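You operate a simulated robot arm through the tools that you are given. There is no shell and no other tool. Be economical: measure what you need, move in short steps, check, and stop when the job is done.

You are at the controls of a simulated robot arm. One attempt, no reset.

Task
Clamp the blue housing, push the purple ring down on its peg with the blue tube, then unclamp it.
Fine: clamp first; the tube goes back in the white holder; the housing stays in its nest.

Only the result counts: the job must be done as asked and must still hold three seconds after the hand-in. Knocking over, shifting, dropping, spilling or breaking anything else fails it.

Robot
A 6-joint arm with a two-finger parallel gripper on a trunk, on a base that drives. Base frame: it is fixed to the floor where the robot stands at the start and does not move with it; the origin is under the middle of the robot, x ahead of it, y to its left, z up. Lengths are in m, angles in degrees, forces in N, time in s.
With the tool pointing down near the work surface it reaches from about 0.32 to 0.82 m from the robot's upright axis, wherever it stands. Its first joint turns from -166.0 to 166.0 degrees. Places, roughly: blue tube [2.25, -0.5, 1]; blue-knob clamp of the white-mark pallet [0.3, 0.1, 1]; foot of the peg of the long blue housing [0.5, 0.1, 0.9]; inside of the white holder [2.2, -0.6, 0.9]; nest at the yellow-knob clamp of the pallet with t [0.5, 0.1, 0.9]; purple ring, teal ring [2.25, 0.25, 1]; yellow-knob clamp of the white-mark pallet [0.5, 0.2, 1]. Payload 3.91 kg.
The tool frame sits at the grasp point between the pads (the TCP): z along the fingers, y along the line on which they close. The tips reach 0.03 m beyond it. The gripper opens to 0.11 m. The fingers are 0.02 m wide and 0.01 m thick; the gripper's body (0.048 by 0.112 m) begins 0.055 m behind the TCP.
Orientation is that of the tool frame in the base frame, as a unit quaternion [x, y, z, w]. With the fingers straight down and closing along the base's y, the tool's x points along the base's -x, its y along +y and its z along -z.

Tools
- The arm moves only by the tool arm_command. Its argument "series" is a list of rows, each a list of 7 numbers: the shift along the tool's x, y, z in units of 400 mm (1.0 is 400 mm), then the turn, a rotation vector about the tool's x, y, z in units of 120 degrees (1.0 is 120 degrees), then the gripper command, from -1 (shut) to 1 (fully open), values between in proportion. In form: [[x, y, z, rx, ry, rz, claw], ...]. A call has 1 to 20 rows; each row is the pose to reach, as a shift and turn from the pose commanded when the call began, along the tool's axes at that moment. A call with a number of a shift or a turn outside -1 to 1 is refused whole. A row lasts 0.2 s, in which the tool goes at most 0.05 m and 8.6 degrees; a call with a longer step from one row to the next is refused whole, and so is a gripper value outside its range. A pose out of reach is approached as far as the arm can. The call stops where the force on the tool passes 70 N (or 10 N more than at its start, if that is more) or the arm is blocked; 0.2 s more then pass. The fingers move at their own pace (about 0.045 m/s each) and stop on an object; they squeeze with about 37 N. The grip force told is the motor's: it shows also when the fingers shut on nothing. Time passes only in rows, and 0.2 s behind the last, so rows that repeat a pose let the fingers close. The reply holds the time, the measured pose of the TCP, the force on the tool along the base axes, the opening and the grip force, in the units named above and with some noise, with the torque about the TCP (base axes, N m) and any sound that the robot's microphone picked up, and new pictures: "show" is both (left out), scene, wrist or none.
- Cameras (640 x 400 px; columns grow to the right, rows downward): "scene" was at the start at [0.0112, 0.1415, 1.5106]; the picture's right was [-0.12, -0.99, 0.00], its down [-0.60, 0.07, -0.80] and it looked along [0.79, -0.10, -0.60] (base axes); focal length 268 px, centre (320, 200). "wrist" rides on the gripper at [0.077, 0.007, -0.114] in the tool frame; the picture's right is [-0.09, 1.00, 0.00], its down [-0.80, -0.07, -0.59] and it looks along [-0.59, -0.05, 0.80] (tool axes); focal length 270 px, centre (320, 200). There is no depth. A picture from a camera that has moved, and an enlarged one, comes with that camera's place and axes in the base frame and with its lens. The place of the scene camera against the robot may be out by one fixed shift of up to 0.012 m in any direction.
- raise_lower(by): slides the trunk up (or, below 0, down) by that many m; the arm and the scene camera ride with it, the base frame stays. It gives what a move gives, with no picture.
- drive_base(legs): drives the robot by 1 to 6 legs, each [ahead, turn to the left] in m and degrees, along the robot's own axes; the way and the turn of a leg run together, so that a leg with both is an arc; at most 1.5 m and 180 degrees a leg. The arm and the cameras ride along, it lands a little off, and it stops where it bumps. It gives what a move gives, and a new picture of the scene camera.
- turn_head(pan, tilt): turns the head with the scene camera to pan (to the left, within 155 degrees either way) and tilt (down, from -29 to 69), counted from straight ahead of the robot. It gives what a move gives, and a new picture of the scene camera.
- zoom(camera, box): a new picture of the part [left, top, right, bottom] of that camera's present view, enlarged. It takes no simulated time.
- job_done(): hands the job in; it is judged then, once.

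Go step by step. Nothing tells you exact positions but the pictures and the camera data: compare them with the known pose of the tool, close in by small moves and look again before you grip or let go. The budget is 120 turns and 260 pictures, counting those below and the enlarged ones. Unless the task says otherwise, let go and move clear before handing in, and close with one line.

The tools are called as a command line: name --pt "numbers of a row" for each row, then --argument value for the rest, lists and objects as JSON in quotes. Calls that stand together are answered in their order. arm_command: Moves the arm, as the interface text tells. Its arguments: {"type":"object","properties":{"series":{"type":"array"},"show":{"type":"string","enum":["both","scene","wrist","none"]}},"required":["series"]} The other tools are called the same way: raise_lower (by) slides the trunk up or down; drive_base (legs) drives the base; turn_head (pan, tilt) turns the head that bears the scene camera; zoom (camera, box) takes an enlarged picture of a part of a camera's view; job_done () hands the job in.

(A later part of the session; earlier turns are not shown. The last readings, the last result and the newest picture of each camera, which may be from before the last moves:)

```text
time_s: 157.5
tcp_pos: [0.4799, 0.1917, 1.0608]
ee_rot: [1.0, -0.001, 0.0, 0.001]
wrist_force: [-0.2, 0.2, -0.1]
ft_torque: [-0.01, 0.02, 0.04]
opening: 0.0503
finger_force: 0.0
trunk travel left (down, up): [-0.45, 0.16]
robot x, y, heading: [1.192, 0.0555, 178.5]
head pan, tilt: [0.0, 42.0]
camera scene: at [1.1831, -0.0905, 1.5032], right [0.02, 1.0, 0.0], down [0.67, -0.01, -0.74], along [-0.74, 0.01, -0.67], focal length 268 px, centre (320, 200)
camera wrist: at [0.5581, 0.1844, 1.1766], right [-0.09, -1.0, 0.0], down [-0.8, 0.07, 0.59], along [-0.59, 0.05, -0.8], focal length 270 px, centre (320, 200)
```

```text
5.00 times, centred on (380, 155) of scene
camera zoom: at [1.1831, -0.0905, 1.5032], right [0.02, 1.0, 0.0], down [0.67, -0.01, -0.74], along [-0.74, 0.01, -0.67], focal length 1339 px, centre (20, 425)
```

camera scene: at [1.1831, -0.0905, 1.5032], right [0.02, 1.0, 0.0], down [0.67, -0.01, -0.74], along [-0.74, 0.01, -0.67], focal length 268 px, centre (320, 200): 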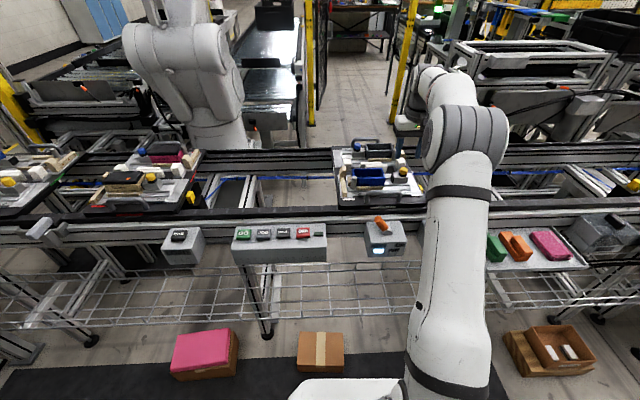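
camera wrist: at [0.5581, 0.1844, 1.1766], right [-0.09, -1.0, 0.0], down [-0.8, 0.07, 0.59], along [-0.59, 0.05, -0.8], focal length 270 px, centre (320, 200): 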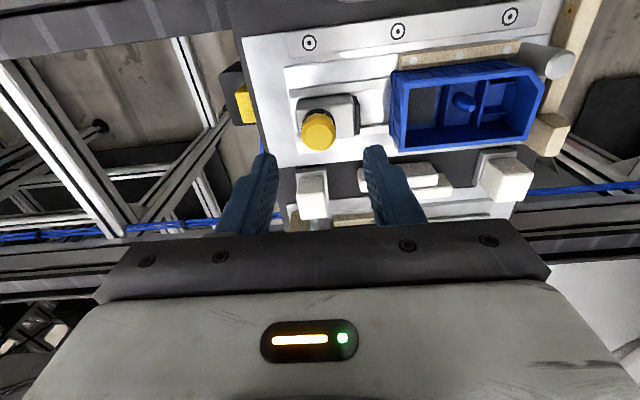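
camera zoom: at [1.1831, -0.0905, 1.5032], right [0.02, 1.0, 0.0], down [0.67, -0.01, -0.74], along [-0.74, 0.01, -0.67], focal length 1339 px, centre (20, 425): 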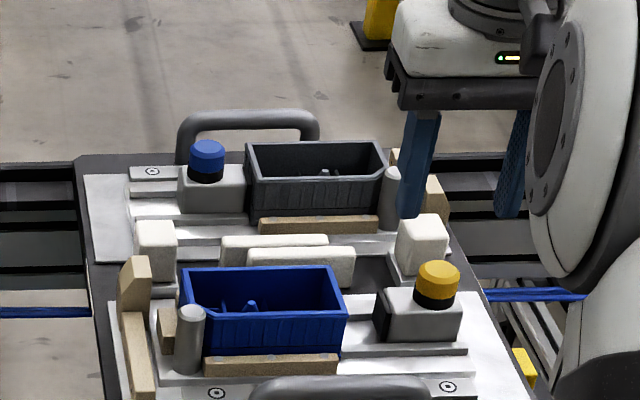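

Well centred over the knob (0.481, 0.192). I descend and close on it.

arm_command --pt "0 0 0.06 0 0 0 -0.09" --pt "0 0 0.12 0 0 0 -0.09" --pt "0 0 0.16 0 0 0 -0.09" --pt "0 0 0.16 0 0 0 -0.6" --pt "0 0 0.16 0 0 0 -0.7" --pt "0 0 0.16 0 0 0 -0.7" --pt "0 0 0.16 0 0 0 -0.7"

zoom --camera "scene" --box '[325, 115, 435, 195]'

```text
time_s: 159.1
tcp_pos: [0.4795, 0.191, 0.9962]
ee_rot: [1.0, -0.002, 0.0, 0.0]
wrist_force: [-1.2, 4.6, 0.7]
ft_torque: [-0.23, 0.34, -0.09]
opening: 0.0257
finger_force: 37.4
trunk travel left (down, up): [-0.45, 0.16]
robot x, y, heading: [1.1915, 0.0587, 178.9]
head pan, tilt: [0.0, 42.0]
camera scene: at [1.183, -0.0898, 1.5033], right [0.02, 1.0, 0.0], down [0.67, -0.01, -0.74], along [-0.74, 0.01, -0.67], focal length 268 px, centre (320, 200)
camera wrist: at [0.5578, 0.1844, 1.1121], right [-0.09, -1.0, 0.0], down [-0.8, 0.07, 0.59], along [-0.59, 0.05, -0.8], focal length 270 px, centre (320, 200)
```

scene: 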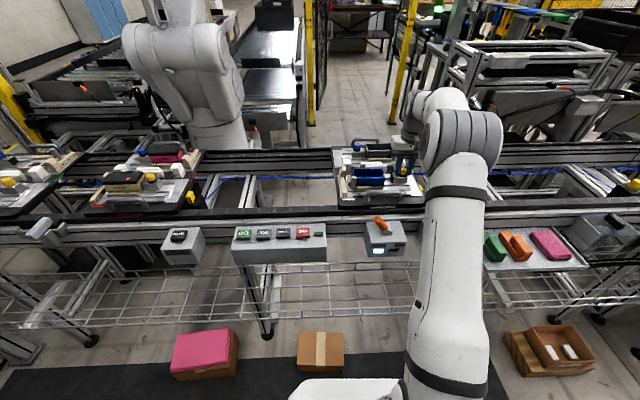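
wrist: 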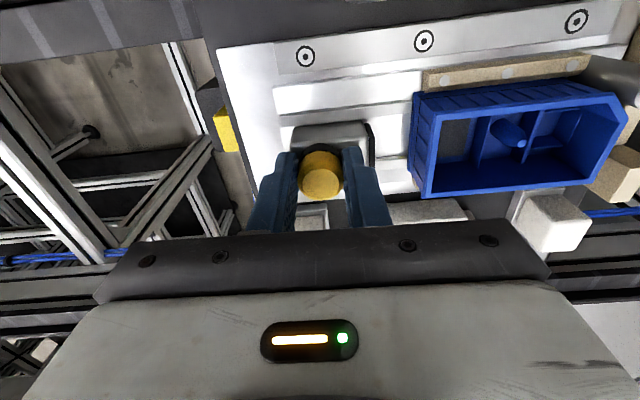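

```text
5.00 times, centred on (380, 155) of scene
camera zoom: at [1.183, -0.0898, 1.5033], right [0.02, 1.0, 0.0], down [0.67, -0.01, -0.74], along [-0.74, 0.01, -0.67], focal length 1339 px, centre (20, 425)
```

zoom: 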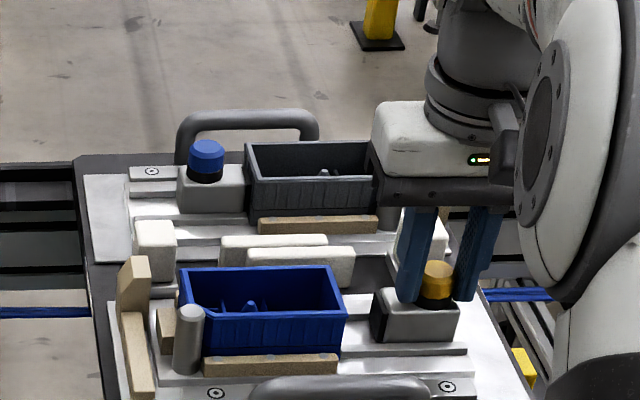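

Gripped. I push the slide gently toward the housing (-y) and watch the force.

arm_command --pt "0 0.0125 0 0 0 0 -0.7" --pt "0 0.025 0 0 0 0 -0.7" --show "wrist"

```text
time_s: 159.7
tcp_pos: [0.479, 0.1814, 0.9957]
ee_rot: [1.0, -0.001, 0.0, 0.0]
wrist_force: [0.6, 2.9, 0.7]
ft_torque: [-0.26, 0.36, -0.08]
opening: 0.0254
finger_force: 37.5
trunk travel left (down, up): [-0.45, 0.16]
robot x, y, heading: [1.1918, 0.058, 179.2]
head pan, tilt: [0.0, 42.0]
camera wrist: at [0.5579, 0.1739, 1.1122], right [-0.09, -1.0, 0.0], down [-0.8, 0.07, 0.59], along [-0.59, 0.05, -0.8], focal length 270 px, centre (320, 200)
```

wrist: 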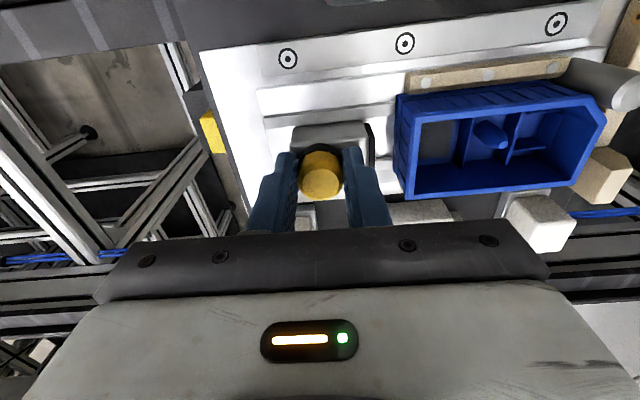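

The jaw slides freely. I keep pushing in small steps until it meets the housing.

arm_command --pt "0 0.01 0 0 0 0 -0.7" --pt "0 0.02 0 0 0 0 -0.7" --pt "0 0.026 0 0 0 0 -0.7" --pt "0 0.032 0 0 0 0 -0.7" --show "wrist"

```text
time_s: 160.7
tcp_pos: [0.4785, 0.1676, 0.9963]
ee_rot: [1.0, -0.002, 0.0, 0.0]
wrist_force: [2.0, -9.1, 0.3]
ft_torque: [-0.64, -0.57, 0.08]
opening: 0.025
finger_force: 37.6
trunk travel left (down, up): [-0.45, 0.16]
robot x, y, heading: [1.1899, 0.0585, 178.6]
head pan, tilt: [0.0, 42.0]
camera wrist: at [0.5582, 0.1602, 1.1122], right [-0.09, -1.0, 0.0], down [-0.8, 0.07, 0.59], along [-0.59, 0.05, -0.8], focal length 270 px, centre (320, 200)
```

wrist: 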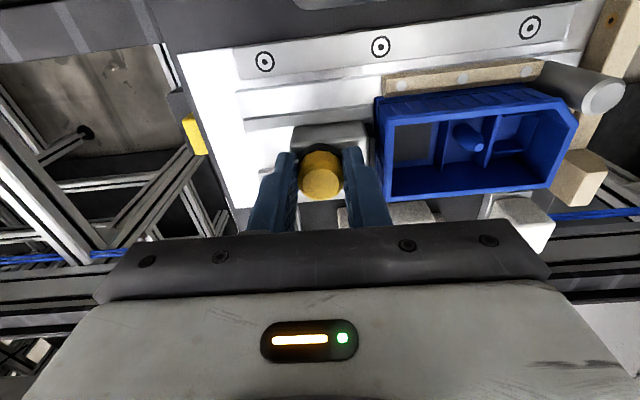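

arm_command --pt "0 0.005 0 0 0 0 -0.7" --pt "0 0.01 0 0 0 0 -0.7" --pt "0 0.015 0 0 0 0 -0.7" --show "wrist"

```text
time_s: 161.5
tcp_pos: [0.4794, 0.1629, 0.9972]
ee_rot: [1.0, -0.002, 0.002, 0.0]
wrist_force: [7.3, -1.4, -0.2]
ft_torque: [-0.45, 0.22, -0.05]
opening: 0.025
finger_force: 37.2
trunk travel left (down, up): [-0.45, 0.16]
robot x, y, heading: [1.1936, 0.055, 178.9]
head pan, tilt: [0.0, 42.0]
camera wrist: at [0.5582, 0.1559, 1.1122], right [-0.09, -1.0, 0.0], down [-0.8, 0.07, 0.59], along [-0.59, 0.06, -0.8], focal length 270 px, centre (320, 200)
```

wrist: 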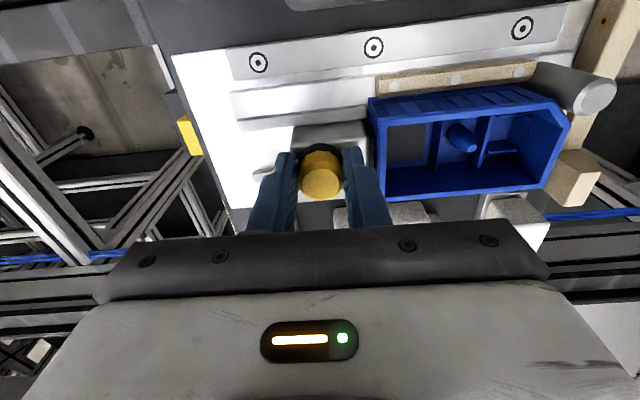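

arm_command --pt "0 0.005 0 0 0 0 -0.7" --pt "0 0.01 0 0 0 0 -0.7" --pt "0 0.015 0 0 0 0 -0.7" --show "wrist"

zoom --camera "wrist" --box '[220, 60, 640, 220]'

```text
time_s: 162.3
tcp_pos: [0.4775, 0.1602, 0.9961]
ee_rot: [1.0, -0.004, -0.001, 0.0]
wrist_force: [6.5, 15.5, 0.5]
ft_torque: [0.04, -0.16, -0.12]
opening: 0.0254
finger_force: 37.0
trunk travel left (down, up): [-0.45, 0.16]
robot x, y, heading: [1.1867, 0.0542, 178.9]
head pan, tilt: [0.0, 42.0]
camera wrist: at [0.5582, 0.1521, 1.1123], right [-0.09, -1.0, 0.0], down [-0.8, 0.07, 0.59], along [-0.59, 0.06, -0.8], focal length 270 px, centre (320, 200)
```

wrist: 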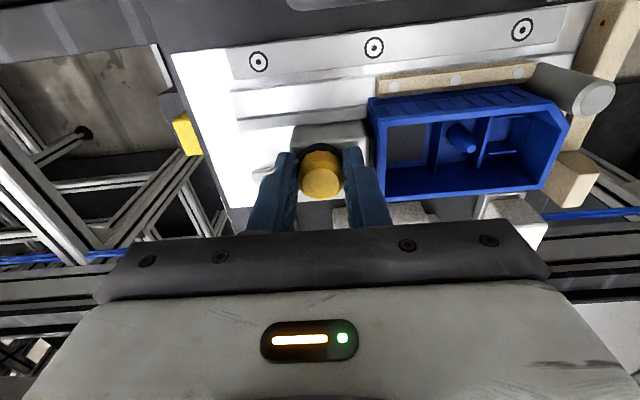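

```text
1.52 times, centred on (430, 140) of wrist
camera zoom: at [0.5582, 0.1521, 1.1123], right [-0.09, -1.0, 0.0], down [-0.8, 0.07, 0.59], along [-0.59, 0.06, -0.8], focal length 412 px, centre (152, 291)
```

zoom: 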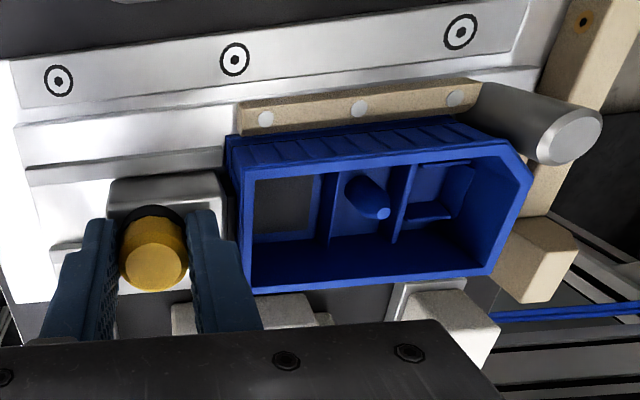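

arm_command --pt "0 0.005 0 0 0 0 -0.7" --pt "0 0.01 0 0 0 0 -0.7" --pt "0 0.01 0 0 0 0 -0.7" --show "none"

arm_command --pt "0 0 0 0 0 0.03 -0.7" --pt "0 0 0 0 0 0.06 -0.7" --pt "0 0 0 0 0 0.09 -0.7" --show "wrist"

```text
time_s: 163.1
tcp_pos: [0.4797, 0.1556, 0.997]
ee_rot: [1.0, -0.002, 0.0, 0.0]
wrist_force: [10.7, 22.3, 0.2]
ft_torque: [0.97, -0.49, -0.03]
opening: 0.0251
finger_force: 37.2
trunk travel left (down, up): [-0.45, 0.16]
robot x, y, heading: [1.1915, 0.0563, 178.8]
head pan, tilt: [0.0, 42.0]
```

```text
time_s: 163.9
tcp_pos: [0.4766, 0.1563, 0.9967]
ee_rot: [0.995, -0.097, -0.001, 0.0]
wrist_force: [-3.5, 21.6, -0.3]
ft_torque: [0.43, 0.2, 0.02]
opening: 0.0253
finger_force: 36.4
trunk travel left (down, up): [-0.45, 0.16]
robot x, y, heading: [1.1928, 0.0585, 178.9]
head pan, tilt: [0.0, 42.0]
camera wrist: at [0.5542, 0.1342, 1.1123], right [-0.28, -0.96, 0.0], down [-0.77, 0.22, 0.6], along [-0.57, 0.16, -0.8], focal length 270 px, centre (320, 200)
```

wrist: 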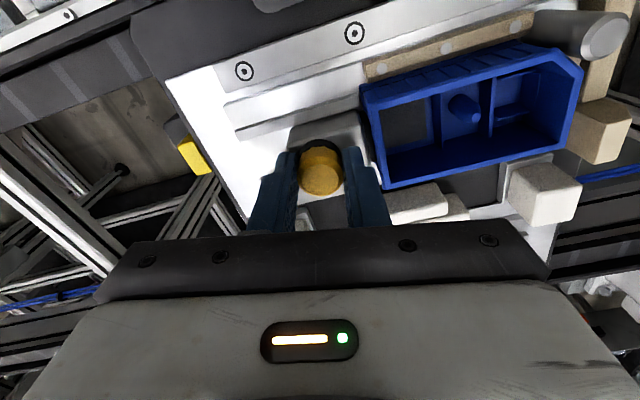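

The jaw is pressed on the housing (about 22 N). The knob may also have a turn lock; I turn further clockwise, watching torque.

arm_command --pt "0 0 0 0 0 0.06 -0.7" --pt "0 0 0 0 0 0.12 -0.7" --pt "0 0 0 0 0 0.18 -0.7" --pt "0 0 0 0 0 0.24 -0.7" --pt "0 0 0 0 0 0.3 -0.7" --pt "0 0 0 0 0 0.36 -0.7" --pt "0 0 0 0 0 0.42 -0.7" --show "wrist"

```text
time_s: 165.5
tcp_pos: [0.477, 0.1522, 0.9972]
ee_rot: [0.859, -0.511, 0.0, 0.0]
wrist_force: [0.3, 0.0, 0.4]
ft_torque: [0.17, -0.33, 0.26]
opening: 0.0252
finger_force: 36.5
trunk travel left (down, up): [-0.45, 0.16]
robot x, y, heading: [1.1907, 0.0574, 178.8]
head pan, tilt: [0.0, 42.0]
camera wrist: at [0.5113, 0.0811, 1.1121], right [-0.92, -0.4, 0.0], down [-0.32, 0.74, 0.59], along [-0.24, 0.54, -0.8], focal length 270 px, centre (320, 200)
```

wrist: 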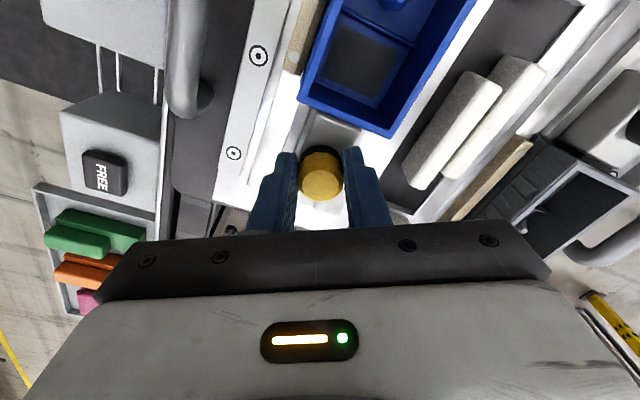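

zoom --camera "wrist" --box '[220, 0, 540, 220]'

zoom --camera "scene" --box '[325, 130, 435, 210]'

```text
1.82 times, centred on (380, 110) of wrist
camera zoom: at [0.5113, 0.0811, 1.1121], right [-0.92, -0.4, 0.0], down [-0.32, 0.74, 0.59], along [-0.24, 0.54, -0.8], focal length 491 px, centre (211, 364)
```

zoom: 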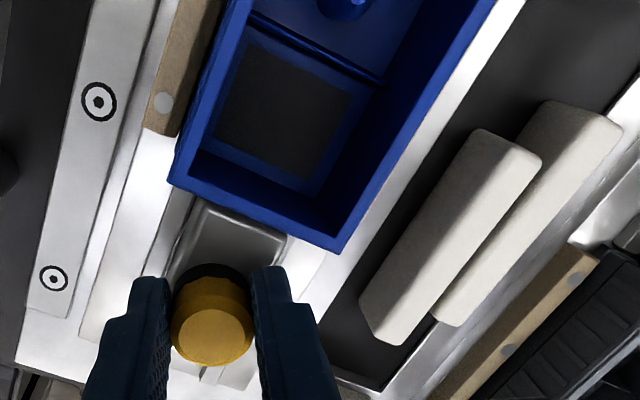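

```text
5.00 times, centred on (380, 170) of scene
camera zoom: at [1.1831, -0.0904, 1.5032], right [0.02, 1.0, 0.0], down [0.67, -0.01, -0.74], along [-0.74, 0.01, -0.67], focal length 1339 px, centre (20, 350)
```

zoom: 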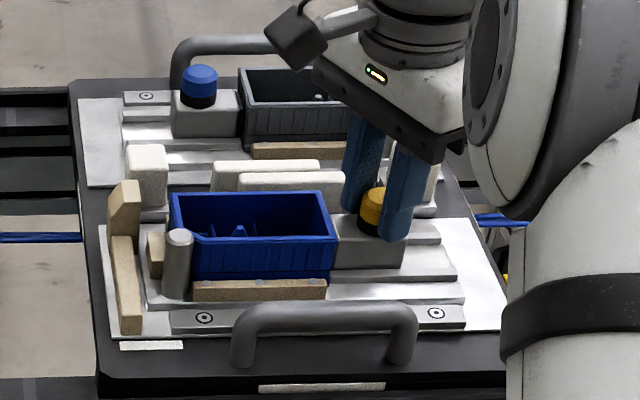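

The jaw now bears on the housing, but the pallet itself seems to have crept a few mm on the rails. I release, lift and compare with the earlier pictures.

arm_command --pt "0 0 0 0 0 0 -0.3" --pt "0 0 0 0 0 0 -0.1" --pt "0 0 0 0 0 0 -0.1" --pt "0 0 -0.12 0 0 0 -0.1" --pt "0 0 -0.24 0 0 -0.07 -0.1" --pt "0 0 -0.3 0 0 -0.14 0" --pt "0 0 -0.3 0 0 -0.21 0" --pt "0 0 -0.3 0 0 -0.28 0" --pt "0 0 -0.3 0 0 -0.35 0" --pt "0 0 -0.3 0 0 -0.42 0" --pt "0 0 -0.3 0 0 -0.49 0" --pt "0 0 -0.3 0 0 -0.51 0"

zoom --camera "scene" --box '[325, 135, 435, 215]'

```text
time_s: 168.1
tcp_pos: [0.478, 0.1521, 1.1162]
ee_rot: [1.0, -0.001, 0.001, 0.0]
wrist_force: [-0.5, 1.2, -0.3]
ft_torque: [0.0, -0.03, -0.01]
opening: 0.0551
finger_force: 0.0
trunk travel left (down, up): [-0.45, 0.16]
robot x, y, heading: [1.1952, 0.0588, 178.9]
head pan, tilt: [0.0, 42.0]
camera scene: at [1.183, -0.0904, 1.5032], right [0.02, 1.0, 0.0], down [0.67, -0.01, -0.74], along [-0.74, 0.01, -0.67], focal length 268 px, centre (320, 200)
camera wrist: at [0.5575, 0.1457, 1.2323], right [-0.09, -1.0, 0.0], down [-0.8, 0.07, 0.59], along [-0.59, 0.05, -0.8], focal length 270 px, centre (320, 200)
```

scene: 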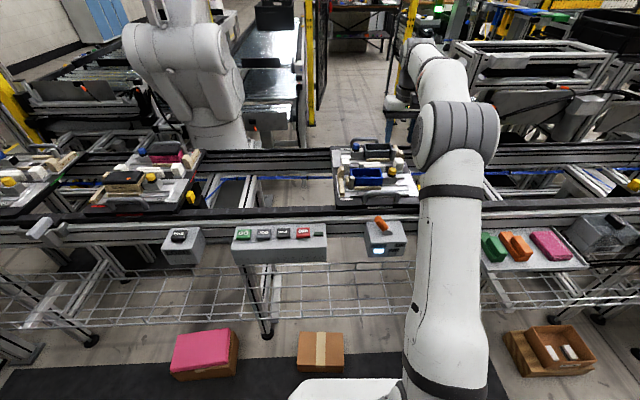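
wrist: 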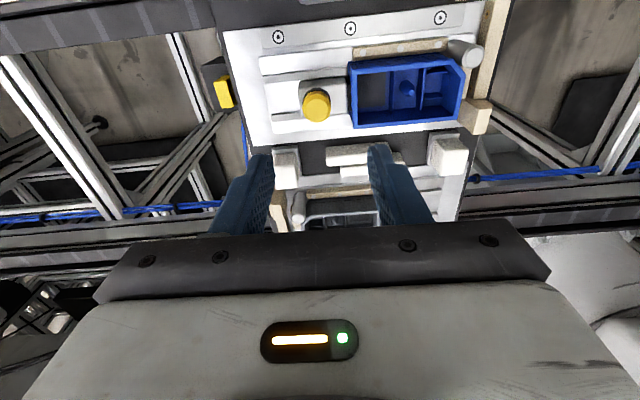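

```text
5.00 times, centred on (380, 175) of scene
camera zoom: at [1.183, -0.0904, 1.5032], right [0.02, 1.0, 0.0], down [0.67, -0.01, -0.74], along [-0.74, 0.01, -0.67], focal length 1339 px, centre (20, 325)
```

zoom: 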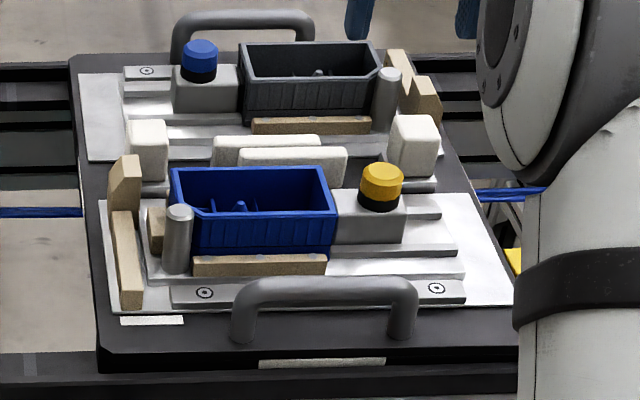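

The clamp is closed on the housing and stays; the pallet crept about 7 mm, which I'll put right at the end. Now I fold the arm back and turn round to the bench.

arm_command --pt "0 0 -0.1 0 0 0 1" --pt "0.06 0 -0.2 0 0 0 1" --pt "0.12 0 -0.3 0 0 0 1" --pt "0.2 0.03 -0.38 0 0 0 1" --pt "0.3 0.06 -0.43 0 0 0 1" --pt "0.4 0.09 -0.44 0 0 0 1" --pt "0.5 0.09 -0.44 0 0 0 1" --pt "0.6 0.09 -0.44 0 0 0 1" --show "none"

drive_base --legs '[[-0.35, 0], [0, 180]]'

```text
time_s: 169.9
tcp_pos: [0.7217, 0.1169, 1.2926]
ee_rot: [1.0, -0.002, 0.0, 0.0]
wrist_force: [0.2, -0.8, -0.6]
ft_torque: [0.03, 0.03, 0.03]
opening: 0.1101
finger_force: 0.0
trunk travel left (down, up): [-0.45, 0.16]
robot x, y, heading: [1.1929, 0.0583, 178.9]
head pan, tilt: [0.0, 42.0]
```

```text
time_s: 179.6
tcp_pos: [2.0186, 0.008, 1.2927]
ee_rot: [-0.019, 1.0, 0.0, -0.001]
wrist_force: [0.3, -0.2, 0.3]
ft_torque: [0.01, 0.0, 0.01]
opening: 0.1099
finger_force: 0.1
trunk travel left (down, up): [-0.45, 0.16]
robot x, y, heading: [1.544, 0.0201, 0.9]
head pan, tilt: [0.0, 42.0]
camera scene: at [1.5501, 0.1696, 1.5032], right [0.02, -1.0, 0.0], down [-0.67, -0.01, -0.74], along [0.74, 0.01, -0.67], focal length 268 px, centre (320, 200)
```

scene: 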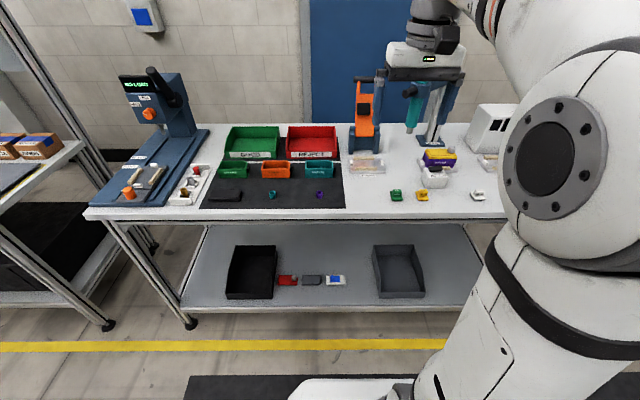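

zoom --camera "scene" --box '[200, 150, 350, 215]'

zoom --camera "scene" --box '[340, 60, 510, 210]'

turn_head --pan -35 --tilt 42

```text
4.27 times, centred on (275, 182) of scene
camera zoom: at [1.5501, 0.1696, 1.5032], right [0.02, -1.0, 0.0], down [-0.67, -0.01, -0.74], along [0.74, 0.01, -0.67], focal length 1142 px, centre (512, 275)
```

zoom: 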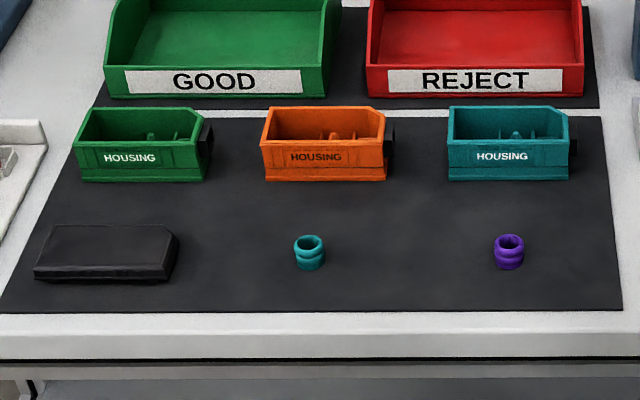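

```text
2.67 times, centred on (425, 135) of scene
camera zoom: at [1.5501, 0.1696, 1.5032], right [0.02, -1.0, 0.0], down [-0.67, -0.01, -0.74], along [0.74, 0.01, -0.67], focal length 714 px, centre (40, 373)
```

zoom: 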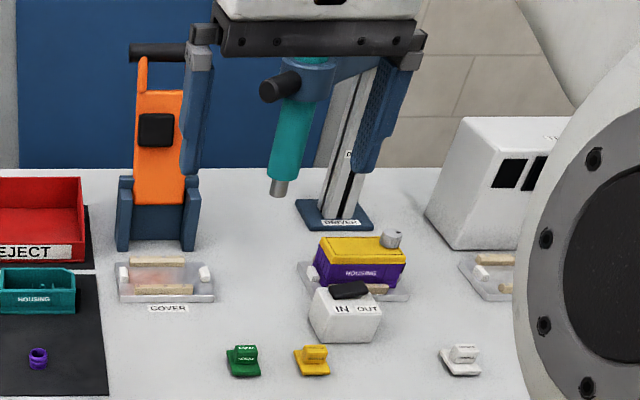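

```text
time_s: 180.6
tcp_pos: [2.0181, 0.0089, 1.2919]
ee_rot: [-0.019, 1.0, 0.0, 0.0]
wrist_force: [0.2, -0.6, -0.2]
ft_torque: [0.02, 0.03, 0.02]
opening: 0.1098
finger_force: 0.0
trunk travel left (down, up): [-0.45, 0.16]
robot x, y, heading: [1.5447, 0.0141, 0.8]
head pan, tilt: [-35.0, 42.0]
camera scene: at [1.5355, 0.1212, 1.5032], right [-0.56, -0.83, 0.0], down [-0.55, 0.38, -0.74], along [0.62, -0.42, -0.67], focal length 268 px, centre (320, 200)
```

scene: 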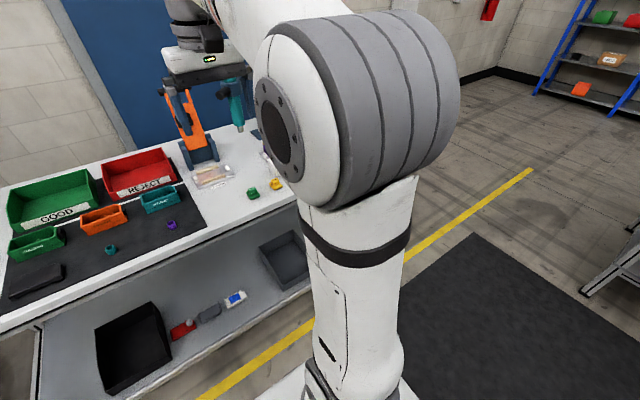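

The purple ring stands on the mat near (2.23, 0.18). I bring the wrist camera over it.

arm_command --pt "-0.03 0.07 0.08 0 0 0 1" --pt "-0.06 0.14 0.16 0 0 0 1" --pt "-0.09 0.21 0.24 0 0 0 1" --pt "-0.12 0.28 0.32 0 0 0 1" --pt "-0.15 0.35 0.4 0 0 0 0.5" --pt "-0.17 0.43 0.48 0 0 0 0" --show "wrist"

turn_head --pan 0 --tilt 42

zoom --camera "wrist" --box '[220, 100, 420, 230]'

```text
time_s: 182.0
tcp_pos: [2.081, 0.1837, 1.0992]
ee_rot: [-0.019, 1.0, 0.0, -0.001]
wrist_force: [0.7, -0.9, 0.3]
ft_torque: [-0.01, 0.02, 0.04]
opening: 0.0582
finger_force: 0.1
trunk travel left (down, up): [-0.45, 0.16]
robot x, y, heading: [1.5446, 0.0168, 0.8]
head pan, tilt: [-35.0, 42.0]
camera wrist: at [2.0059, 0.1872, 1.2145], right [0.05, 1.0, 0.0], down [0.8, -0.04, 0.59], along [0.59, -0.03, -0.8], focal length 270 px, centre (320, 200)
```

wrist: 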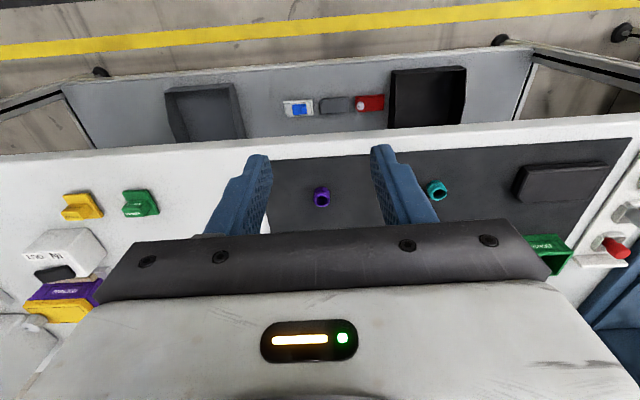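

```text
time_s: 183.0
tcp_pos: [2.0807, 0.1812, 1.1]
ee_rot: [-0.018, 1.0, 0.001, 0.0]
wrist_force: [1.3, 0.0, -0.8]
ft_torque: [-0.03, -0.01, 0.0]
opening: 0.0551
finger_force: 0.1
trunk travel left (down, up): [-0.45, 0.16]
robot x, y, heading: [1.5435, 0.0167, 1.0]
head pan, tilt: [0.0, 42.0]
camera scene: at [1.5499, 0.1696, 1.5032], right [0.01, -1.0, 0.0], down [-0.67, -0.01, -0.74], along [0.74, 0.01, -0.67], focal length 268 px, centre (320, 200)
```

scene: 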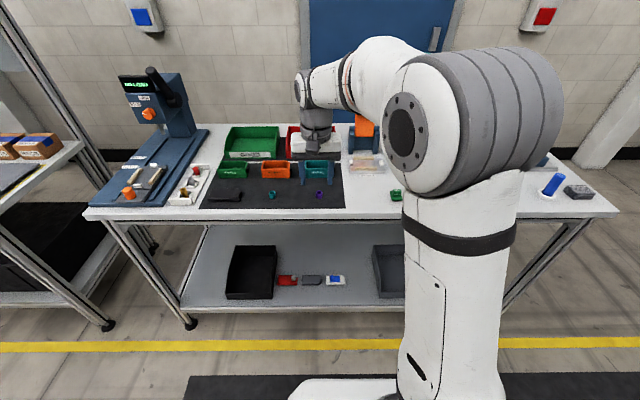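

```text
3.08 times, centred on (320, 165) of wrist
camera zoom: at [2.0056, 0.1862, 1.2155], right [0.05, 1.0, 0.0], down [0.8, -0.04, 0.59], along [0.59, -0.03, -0.8], focal length 832 px, centre (320, 308)
```

zoom: 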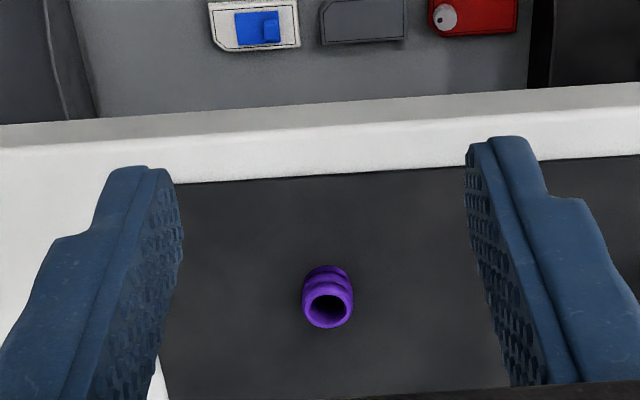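

Ring about (2.21, 0.179), rim near z 0.93. I go above it for a better height fix.

arm_command --pt "-0.1 -0.005 0.06 0 0 0 -0.1" --pt "-0.2 -0.01 0.12 0 0 0 -0.1" --pt "-0.312 -0.017 0.17 0 0 0 -0.1" --pt "-0.312 -0.017 0.2 0 0 0 -0.1" --show "wrist"

zoom --camera "wrist" --box '[240, 80, 400, 210]'

zoom --camera "scene" --box '[270, 110, 370, 210]'

```text
time_s: 184.0
tcp_pos: [2.2071, 0.1823, 1.0187]
ee_rot: [-0.019, 1.0, 0.0, 0.0]
wrist_force: [0.3, -0.3, 0.0]
ft_torque: [0.01, -0.02, 0.0]
opening: 0.0495
finger_force: 0.1
trunk travel left (down, up): [-0.45, 0.16]
robot x, y, heading: [1.5441, 0.0152, 0.9]
head pan, tilt: [0.0, 42.0]
camera wrist: at [2.1317, 0.1852, 1.1353], right [0.05, 1.0, 0.0], down [0.8, -0.04, 0.59], along [0.59, -0.03, -0.8], focal length 270 px, centre (320, 200)
```

wrist: 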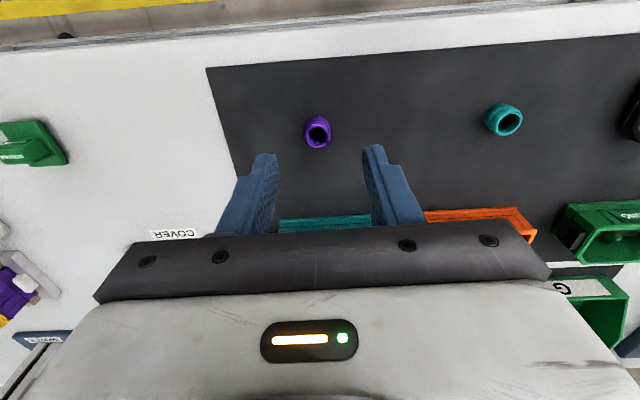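

```text
3.08 times, centred on (320, 145) of wrist
camera zoom: at [2.1317, 0.1852, 1.1353], right [0.05, 1.0, 0.0], down [0.8, -0.04, 0.59], along [0.59, -0.03, -0.8], focal length 832 px, centre (320, 369)
```

zoom: 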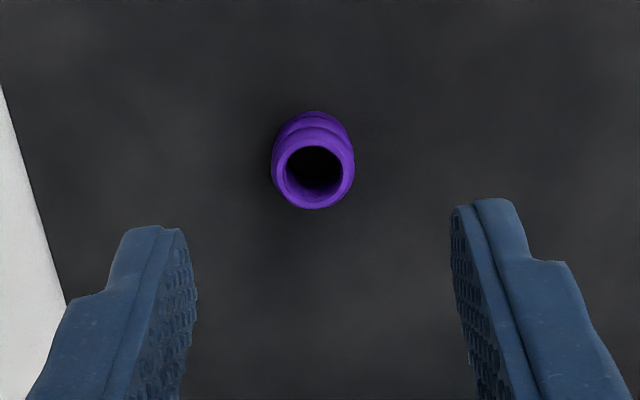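

```text
4.00 times, centred on (320, 160) of scene
camera zoom: at [1.5502, 0.1697, 1.5032], right [0.01, -1.0, 0.0], down [-0.67, -0.01, -0.74], along [0.74, 0.01, -0.67], focal length 1071 px, centre (320, 360)
```

zoom: 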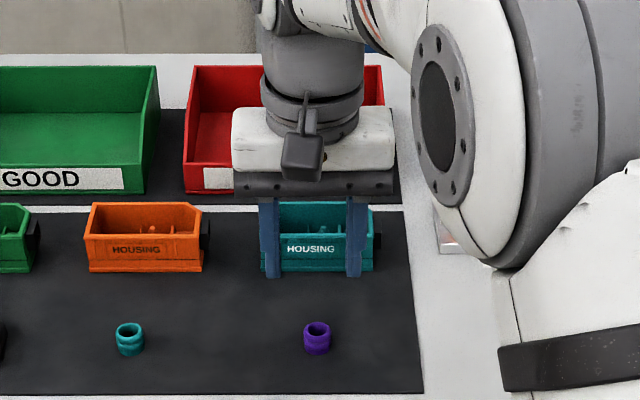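

Rim at about (2.223, 0.179, 0.920). I lower to just above it and check centring.

arm_command --pt "-0.02 -0.005 0.05 0 0 0 -0.1" --pt "-0.04 -0.01 0.1 0 0 0 -0.1" --pt "-0.04 -0.01 0.1 0 0 0 -0.1" --show "wrist"

zoom --camera "wrist" --box '[240, 80, 400, 210]'

zoom --camera "scene" --box '[270, 140, 370, 210]'

```text
time_s: 184.8
tcp_pos: [2.2216, 0.178, 0.9788]
ee_rot: [-0.018, 1.0, 0.0, 0.001]
wrist_force: [-0.6, -0.6, -0.5]
ft_torque: [0.05, 0.01, 0.02]
opening: 0.0496
finger_force: 0.1
trunk travel left (down, up): [-0.45, 0.16]
robot x, y, heading: [1.5447, 0.0154, 0.7]
head pan, tilt: [0.0, 42.0]
camera wrist: at [2.147, 0.1818, 1.0959], right [0.05, 1.0, 0.0], down [0.8, -0.04, 0.59], along [0.59, -0.03, -0.8], focal length 270 px, centre (320, 200)
```

wrist: 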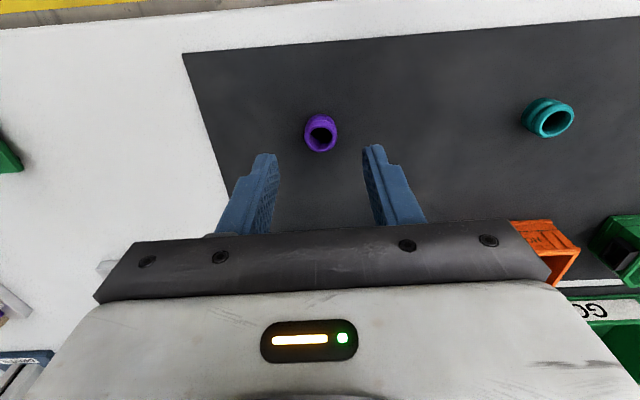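

```text
3.08 times, centred on (320, 145) of wrist
camera zoom: at [2.147, 0.1818, 1.0959], right [0.05, 1.0, 0.0], down [0.8, -0.04, 0.59], along [0.59, -0.03, -0.8], focal length 832 px, centre (320, 369)
```

zoom: 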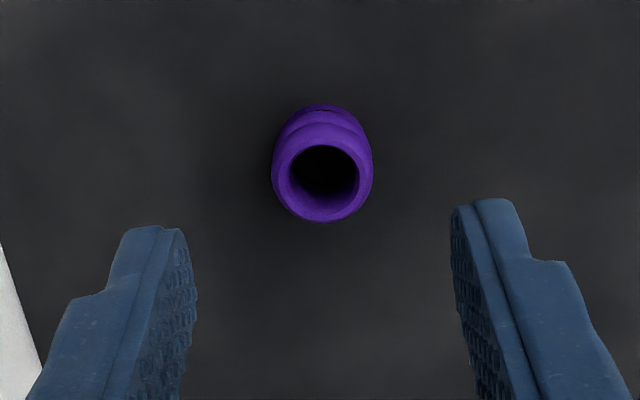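

```text
5.71 times, centred on (320, 175) of scene
camera zoom: at [1.55, 0.1696, 1.5032], right [0.01, -1.0, 0.0], down [-0.67, -0.01, -0.74], along [0.74, 0.01, -0.67], focal length 1530 px, centre (320, 343)
```

zoom: 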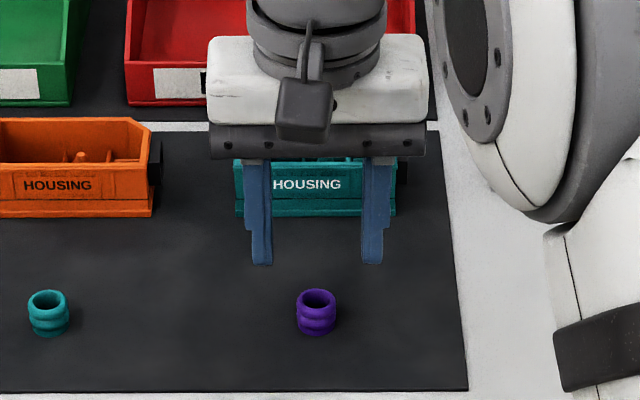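

Well centred. I lower so the pads hold the upper half of the ring and close.

arm_command --pt "-0.003 0.002 0.05 0 0 0 -0.1" --pt "-0.004 0.002 0.095 0 0 0 -0.1" --pt "-0.004 0.002 0.095 0 0 0 -0.4" --pt "-0.004 0.002 0.095 0 0 0 -0.7" --pt "-0.004 0.002 0.095 0 0 0 -0.75" --pt "-0.004 0.002 0.095 0 0 0 -0.75" --show "wrist"

zoom --camera "wrist" --box '[240, 80, 400, 210]'

zoom --camera "scene" --box '[270, 140, 370, 210]'

```text
time_s: 186.2
tcp_pos: [2.2229, 0.1796, 0.9424]
ee_rot: [-0.02, 1.0, -0.001, 0.0]
wrist_force: [0.3, -0.6, 0.5]
ft_torque: [-0.01, 0.0, -0.02]
opening: 0.0209
finger_force: 37.3
trunk travel left (down, up): [-0.45, 0.16]
robot x, y, heading: [1.5432, 0.0182, 0.7]
head pan, tilt: [0.0, 42.0]
camera wrist: at [2.1482, 0.1824, 1.0581], right [0.05, 1.0, 0.0], down [0.8, -0.04, 0.59], along [0.59, -0.03, -0.8], focal length 270 px, centre (320, 200)
```

wrist: 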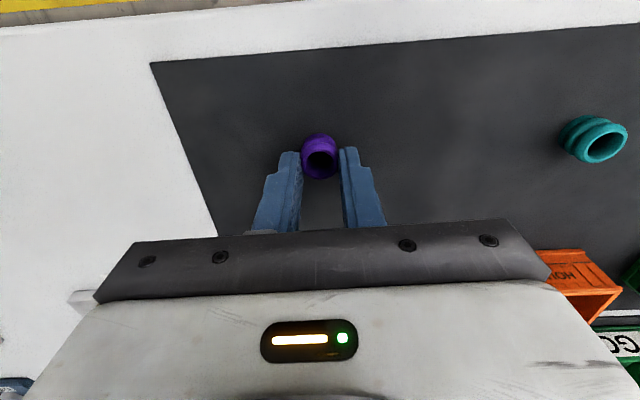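

```text
3.08 times, centred on (320, 145) of wrist
camera zoom: at [2.1482, 0.1824, 1.0581], right [0.05, 1.0, 0.0], down [0.8, -0.04, 0.59], along [0.59, -0.03, -0.8], focal length 832 px, centre (320, 369)
```

zoom: 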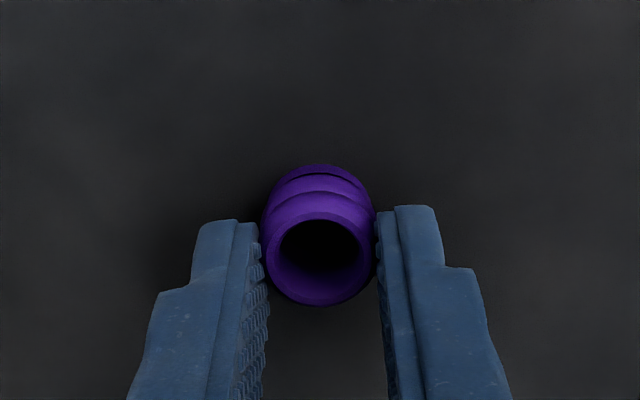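

```text
5.71 times, centred on (320, 175) of scene
camera zoom: at [1.55, 0.1696, 1.5032], right [0.02, -1.0, 0.0], down [-0.67, -0.01, -0.74], along [0.74, 0.01, -0.67], focal length 1530 px, centre (320, 343)
```

zoom: 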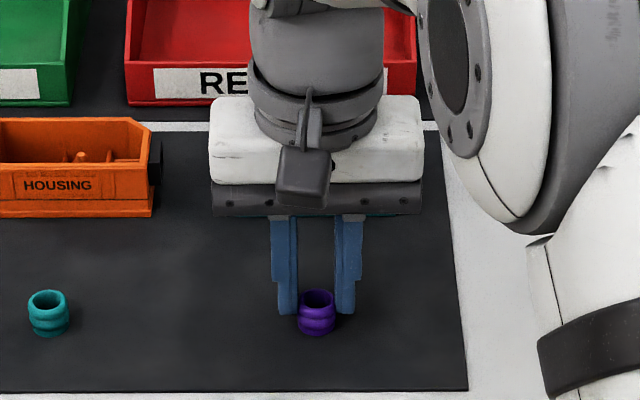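

Ring held at its upper half, centred in the pads. I lift it, fold back, and turn to the pallet.

arm_command --pt "0 0 -0.1 0 0 0 -0.75" --pt "0 0 -0.2 0 0 0 -0.75" --pt "0 0 -0.3 0 0 0 -0.75" --pt "0.05 -0.04 -0.4 0 0 0 -0.75" --pt "0.1 -0.08 -0.5 0 0 0 -0.75" --pt "0.15 -0.12 -0.6 0 0 0 -0.75" --pt "0.2 -0.16 -0.7 0 0 0 -0.75" --pt "0.27 -0.2 -0.78 0 0 0 -0.75" --pt "0.35 -0.25 -0.85 0 0 0 -0.75" --pt "0.43 -0.3 -0.87 0 0 0 -0.75" --pt "0.5 -0.36 -0.87 0 0 0 -0.75" --show "wrist"

drive_base --legs '[[0, 178], [0.37, 0]]'

```text
time_s: 188.6
tcp_pos: [2.0291, 0.026, 1.2919]
ee_rot: [-0.019, 1.0, -0.001, 0.001]
wrist_force: [-0.6, -0.8, -1.1]
ft_torque: [0.02, -0.01, 0.05]
opening: 0.0208
finger_force: 36.4
trunk travel left (down, up): [-0.45, 0.16]
robot x, y, heading: [1.5462, 0.0187, 1.0]
head pan, tilt: [0.0, 42.0]
camera wrist: at [1.9532, 0.0308, 1.4066], right [0.05, 1.0, 0.0], down [0.8, -0.04, 0.59], along [0.59, -0.03, -0.8], focal length 270 px, centre (320, 200)
```

wrist: 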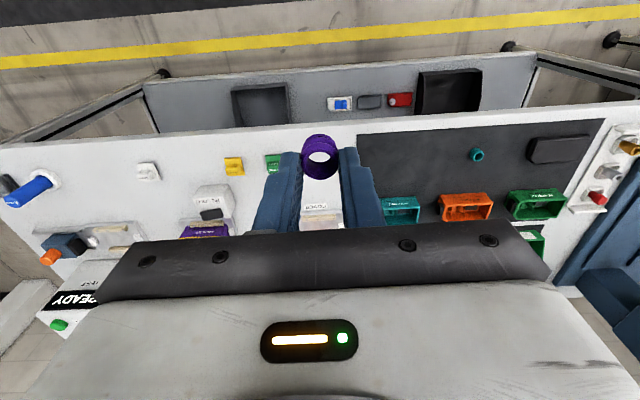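

```text
time_s: 198.3
tcp_pos: [0.6854, 0.0216, 1.2904]
ee_rot: [1.0, 0.006, 0.001, -0.001]
wrist_force: [-0.4, -0.2, -0.4]
ft_torque: [0.04, 0.0, -0.01]
opening: 0.021
finger_force: 36.5
trunk travel left (down, up): [-0.45, 0.16]
robot x, y, heading: [1.1713, 0.0448, 179.6]
head pan, tilt: [0.0, 42.0]
camera scene: at [1.1641, -0.1023, 1.5032], right [0.01, 1.0, 0.0], down [0.67, 0.0, -0.74], along [-0.74, 0.0, -0.67], focal length 268 px, centre (320, 200)
```

scene: 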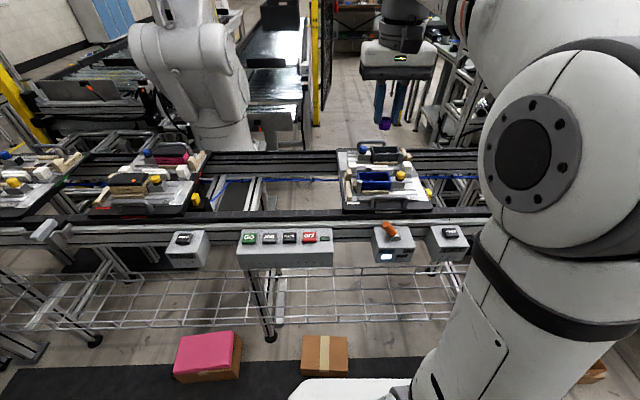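

Ring still held. I move above the blue housing to look at the peg.

arm_command --pt "-0.07 -0.02 0.07 0 0 0 -0.75" --pt "-0.14 -0.04 0.15 0 0 0 -0.75" --pt "-0.21 -0.06 0.23 0 0 0 -0.75" --pt "-0.28 -0.08 0.31 0 0 0 -0.75" --pt "-0.338 -0.1 0.4 0 0 0 -0.75" --show "wrist"

zoom --camera "wrist" --box '[220, 60, 420, 190]'

zoom --camera "scene" --box '[335, 140, 435, 215]'

```text
time_s: 199.5
tcp_pos: [0.5486, 0.0601, 1.1291]
ee_rot: [1.0, 0.006, 0.0, 0.0]
wrist_force: [-0.1, 0.0, -0.7]
ft_torque: [-0.01, 0.01, -0.01]
opening: 0.0204
finger_force: 37.0
trunk travel left (down, up): [-0.45, 0.16]
robot x, y, heading: [1.175, 0.0422, 179.5]
head pan, tilt: [0.0, 42.0]
camera wrist: at [0.6281, 0.0539, 1.2449], right [-0.08, -1.0, 0.0], down [-0.8, 0.06, 0.59], along [-0.59, 0.05, -0.8], focal length 270 px, centre (320, 200)
```

wrist: 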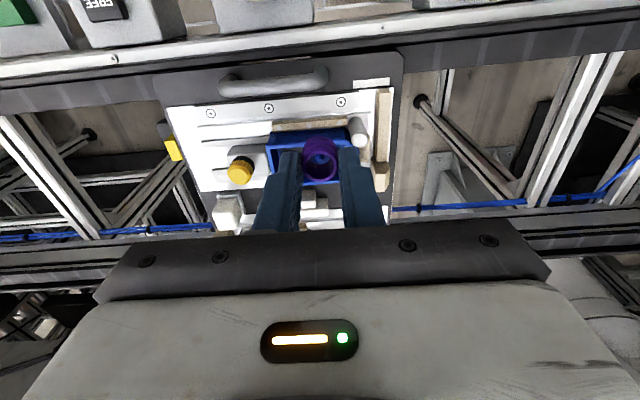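

```text
3.08 times, centred on (320, 125) of wrist
camera zoom: at [0.6281, 0.0539, 1.2449], right [-0.08, -1.0, 0.0], down [-0.8, 0.06, 0.59], along [-0.59, 0.05, -0.8], focal length 832 px, centre (320, 431)
```

zoom: 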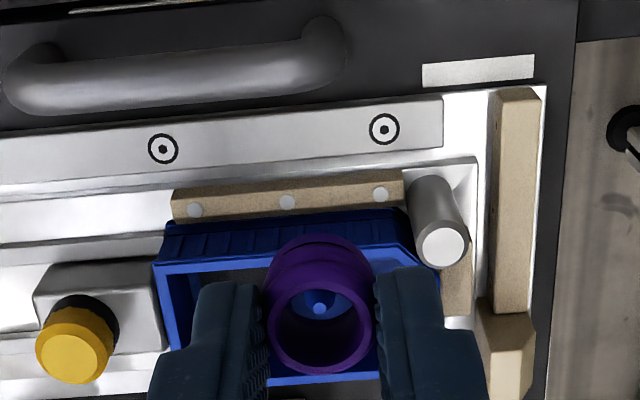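

```text
5.33 times, centred on (385, 178) of scene
camera zoom: at [1.1641, -0.1021, 1.5032], right [0.01, 1.0, 0.0], down [0.67, 0.0, -0.74], along [-0.74, 0.0, -0.67], focal length 1428 px, centre (-27, 320)
```

zoom: 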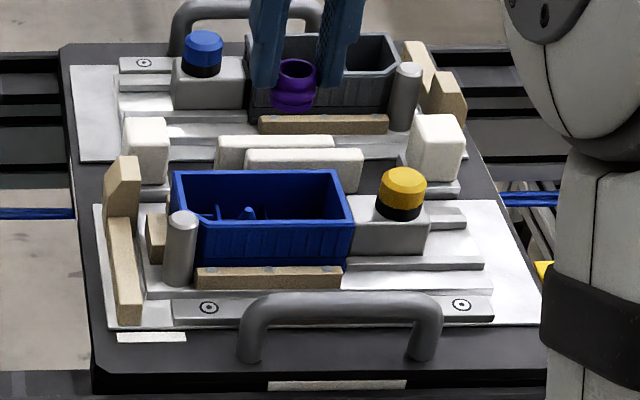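

The peg is visible; estimate (0.485, 0.066, tip about 0.97). I shift slightly beyond it to get an unobstructed close view.

arm_command --pt "-0.08 -0.005 0.06 0 0 0 -0.75" --pt "-0.16 -0.01 0.12 0 0 0 -0.75" --pt "-0.235 -0.015 0.175 0 0 0 -0.75" --pt "-0.235 -0.015 0.175 0 0 0 -0.75" --show "wrist"

zoom --camera "wrist" --box '[220, 20, 420, 150]'

zoom --camera "scene" --box '[345, 145, 415, 195]'

```text
time_s: 200.5
tcp_pos: [0.4559, 0.0659, 1.0615]
ee_rot: [1.0, 0.007, 0.0, 0.0]
wrist_force: [-0.3, -0.6, 0.4]
ft_torque: [-0.01, 0.01, -0.01]
opening: 0.0207
finger_force: 36.8
trunk travel left (down, up): [-0.45, 0.16]
robot x, y, heading: [1.1718, 0.0459, 179.9]
head pan, tilt: [0.0, 42.0]
camera wrist: at [0.5359, 0.0595, 1.1754], right [-0.08, -1.0, 0.0], down [-0.8, 0.06, 0.59], along [-0.59, 0.05, -0.8], focal length 270 px, centre (320, 200)
```

wrist: 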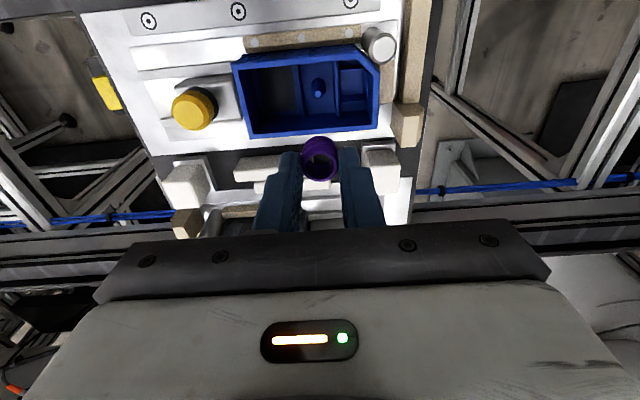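

```text
3.08 times, centred on (320, 85) of wrist
camera zoom: at [0.5359, 0.0595, 1.1754], right [-0.08, -1.0, 0.0], down [-0.8, 0.06, 0.59], along [-0.59, 0.05, -0.8], focal length 832 px, centre (320, 554)
```

zoom: 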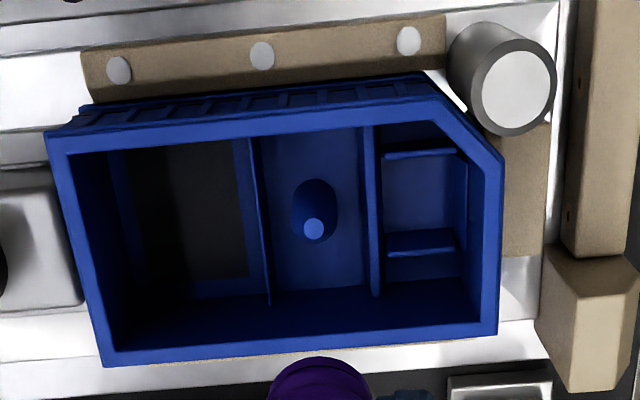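

```text
8.00 times, centred on (380, 170) of scene
camera zoom: at [1.1647, -0.1021, 1.5032], right [0.01, 1.0, 0.0], down [0.67, 0.0, -0.74], along [-0.74, 0.0, -0.67], focal length 2142 px, centre (-160, 440)
```

zoom: 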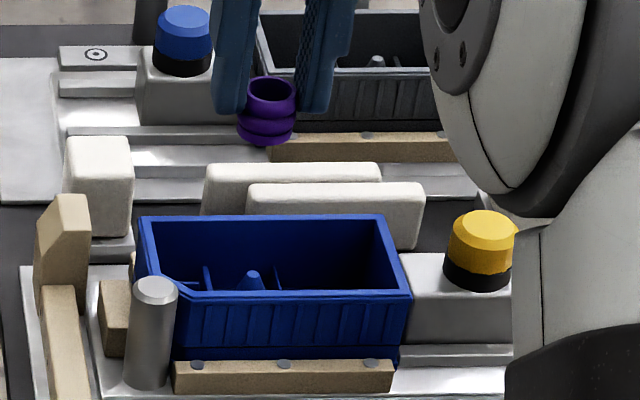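

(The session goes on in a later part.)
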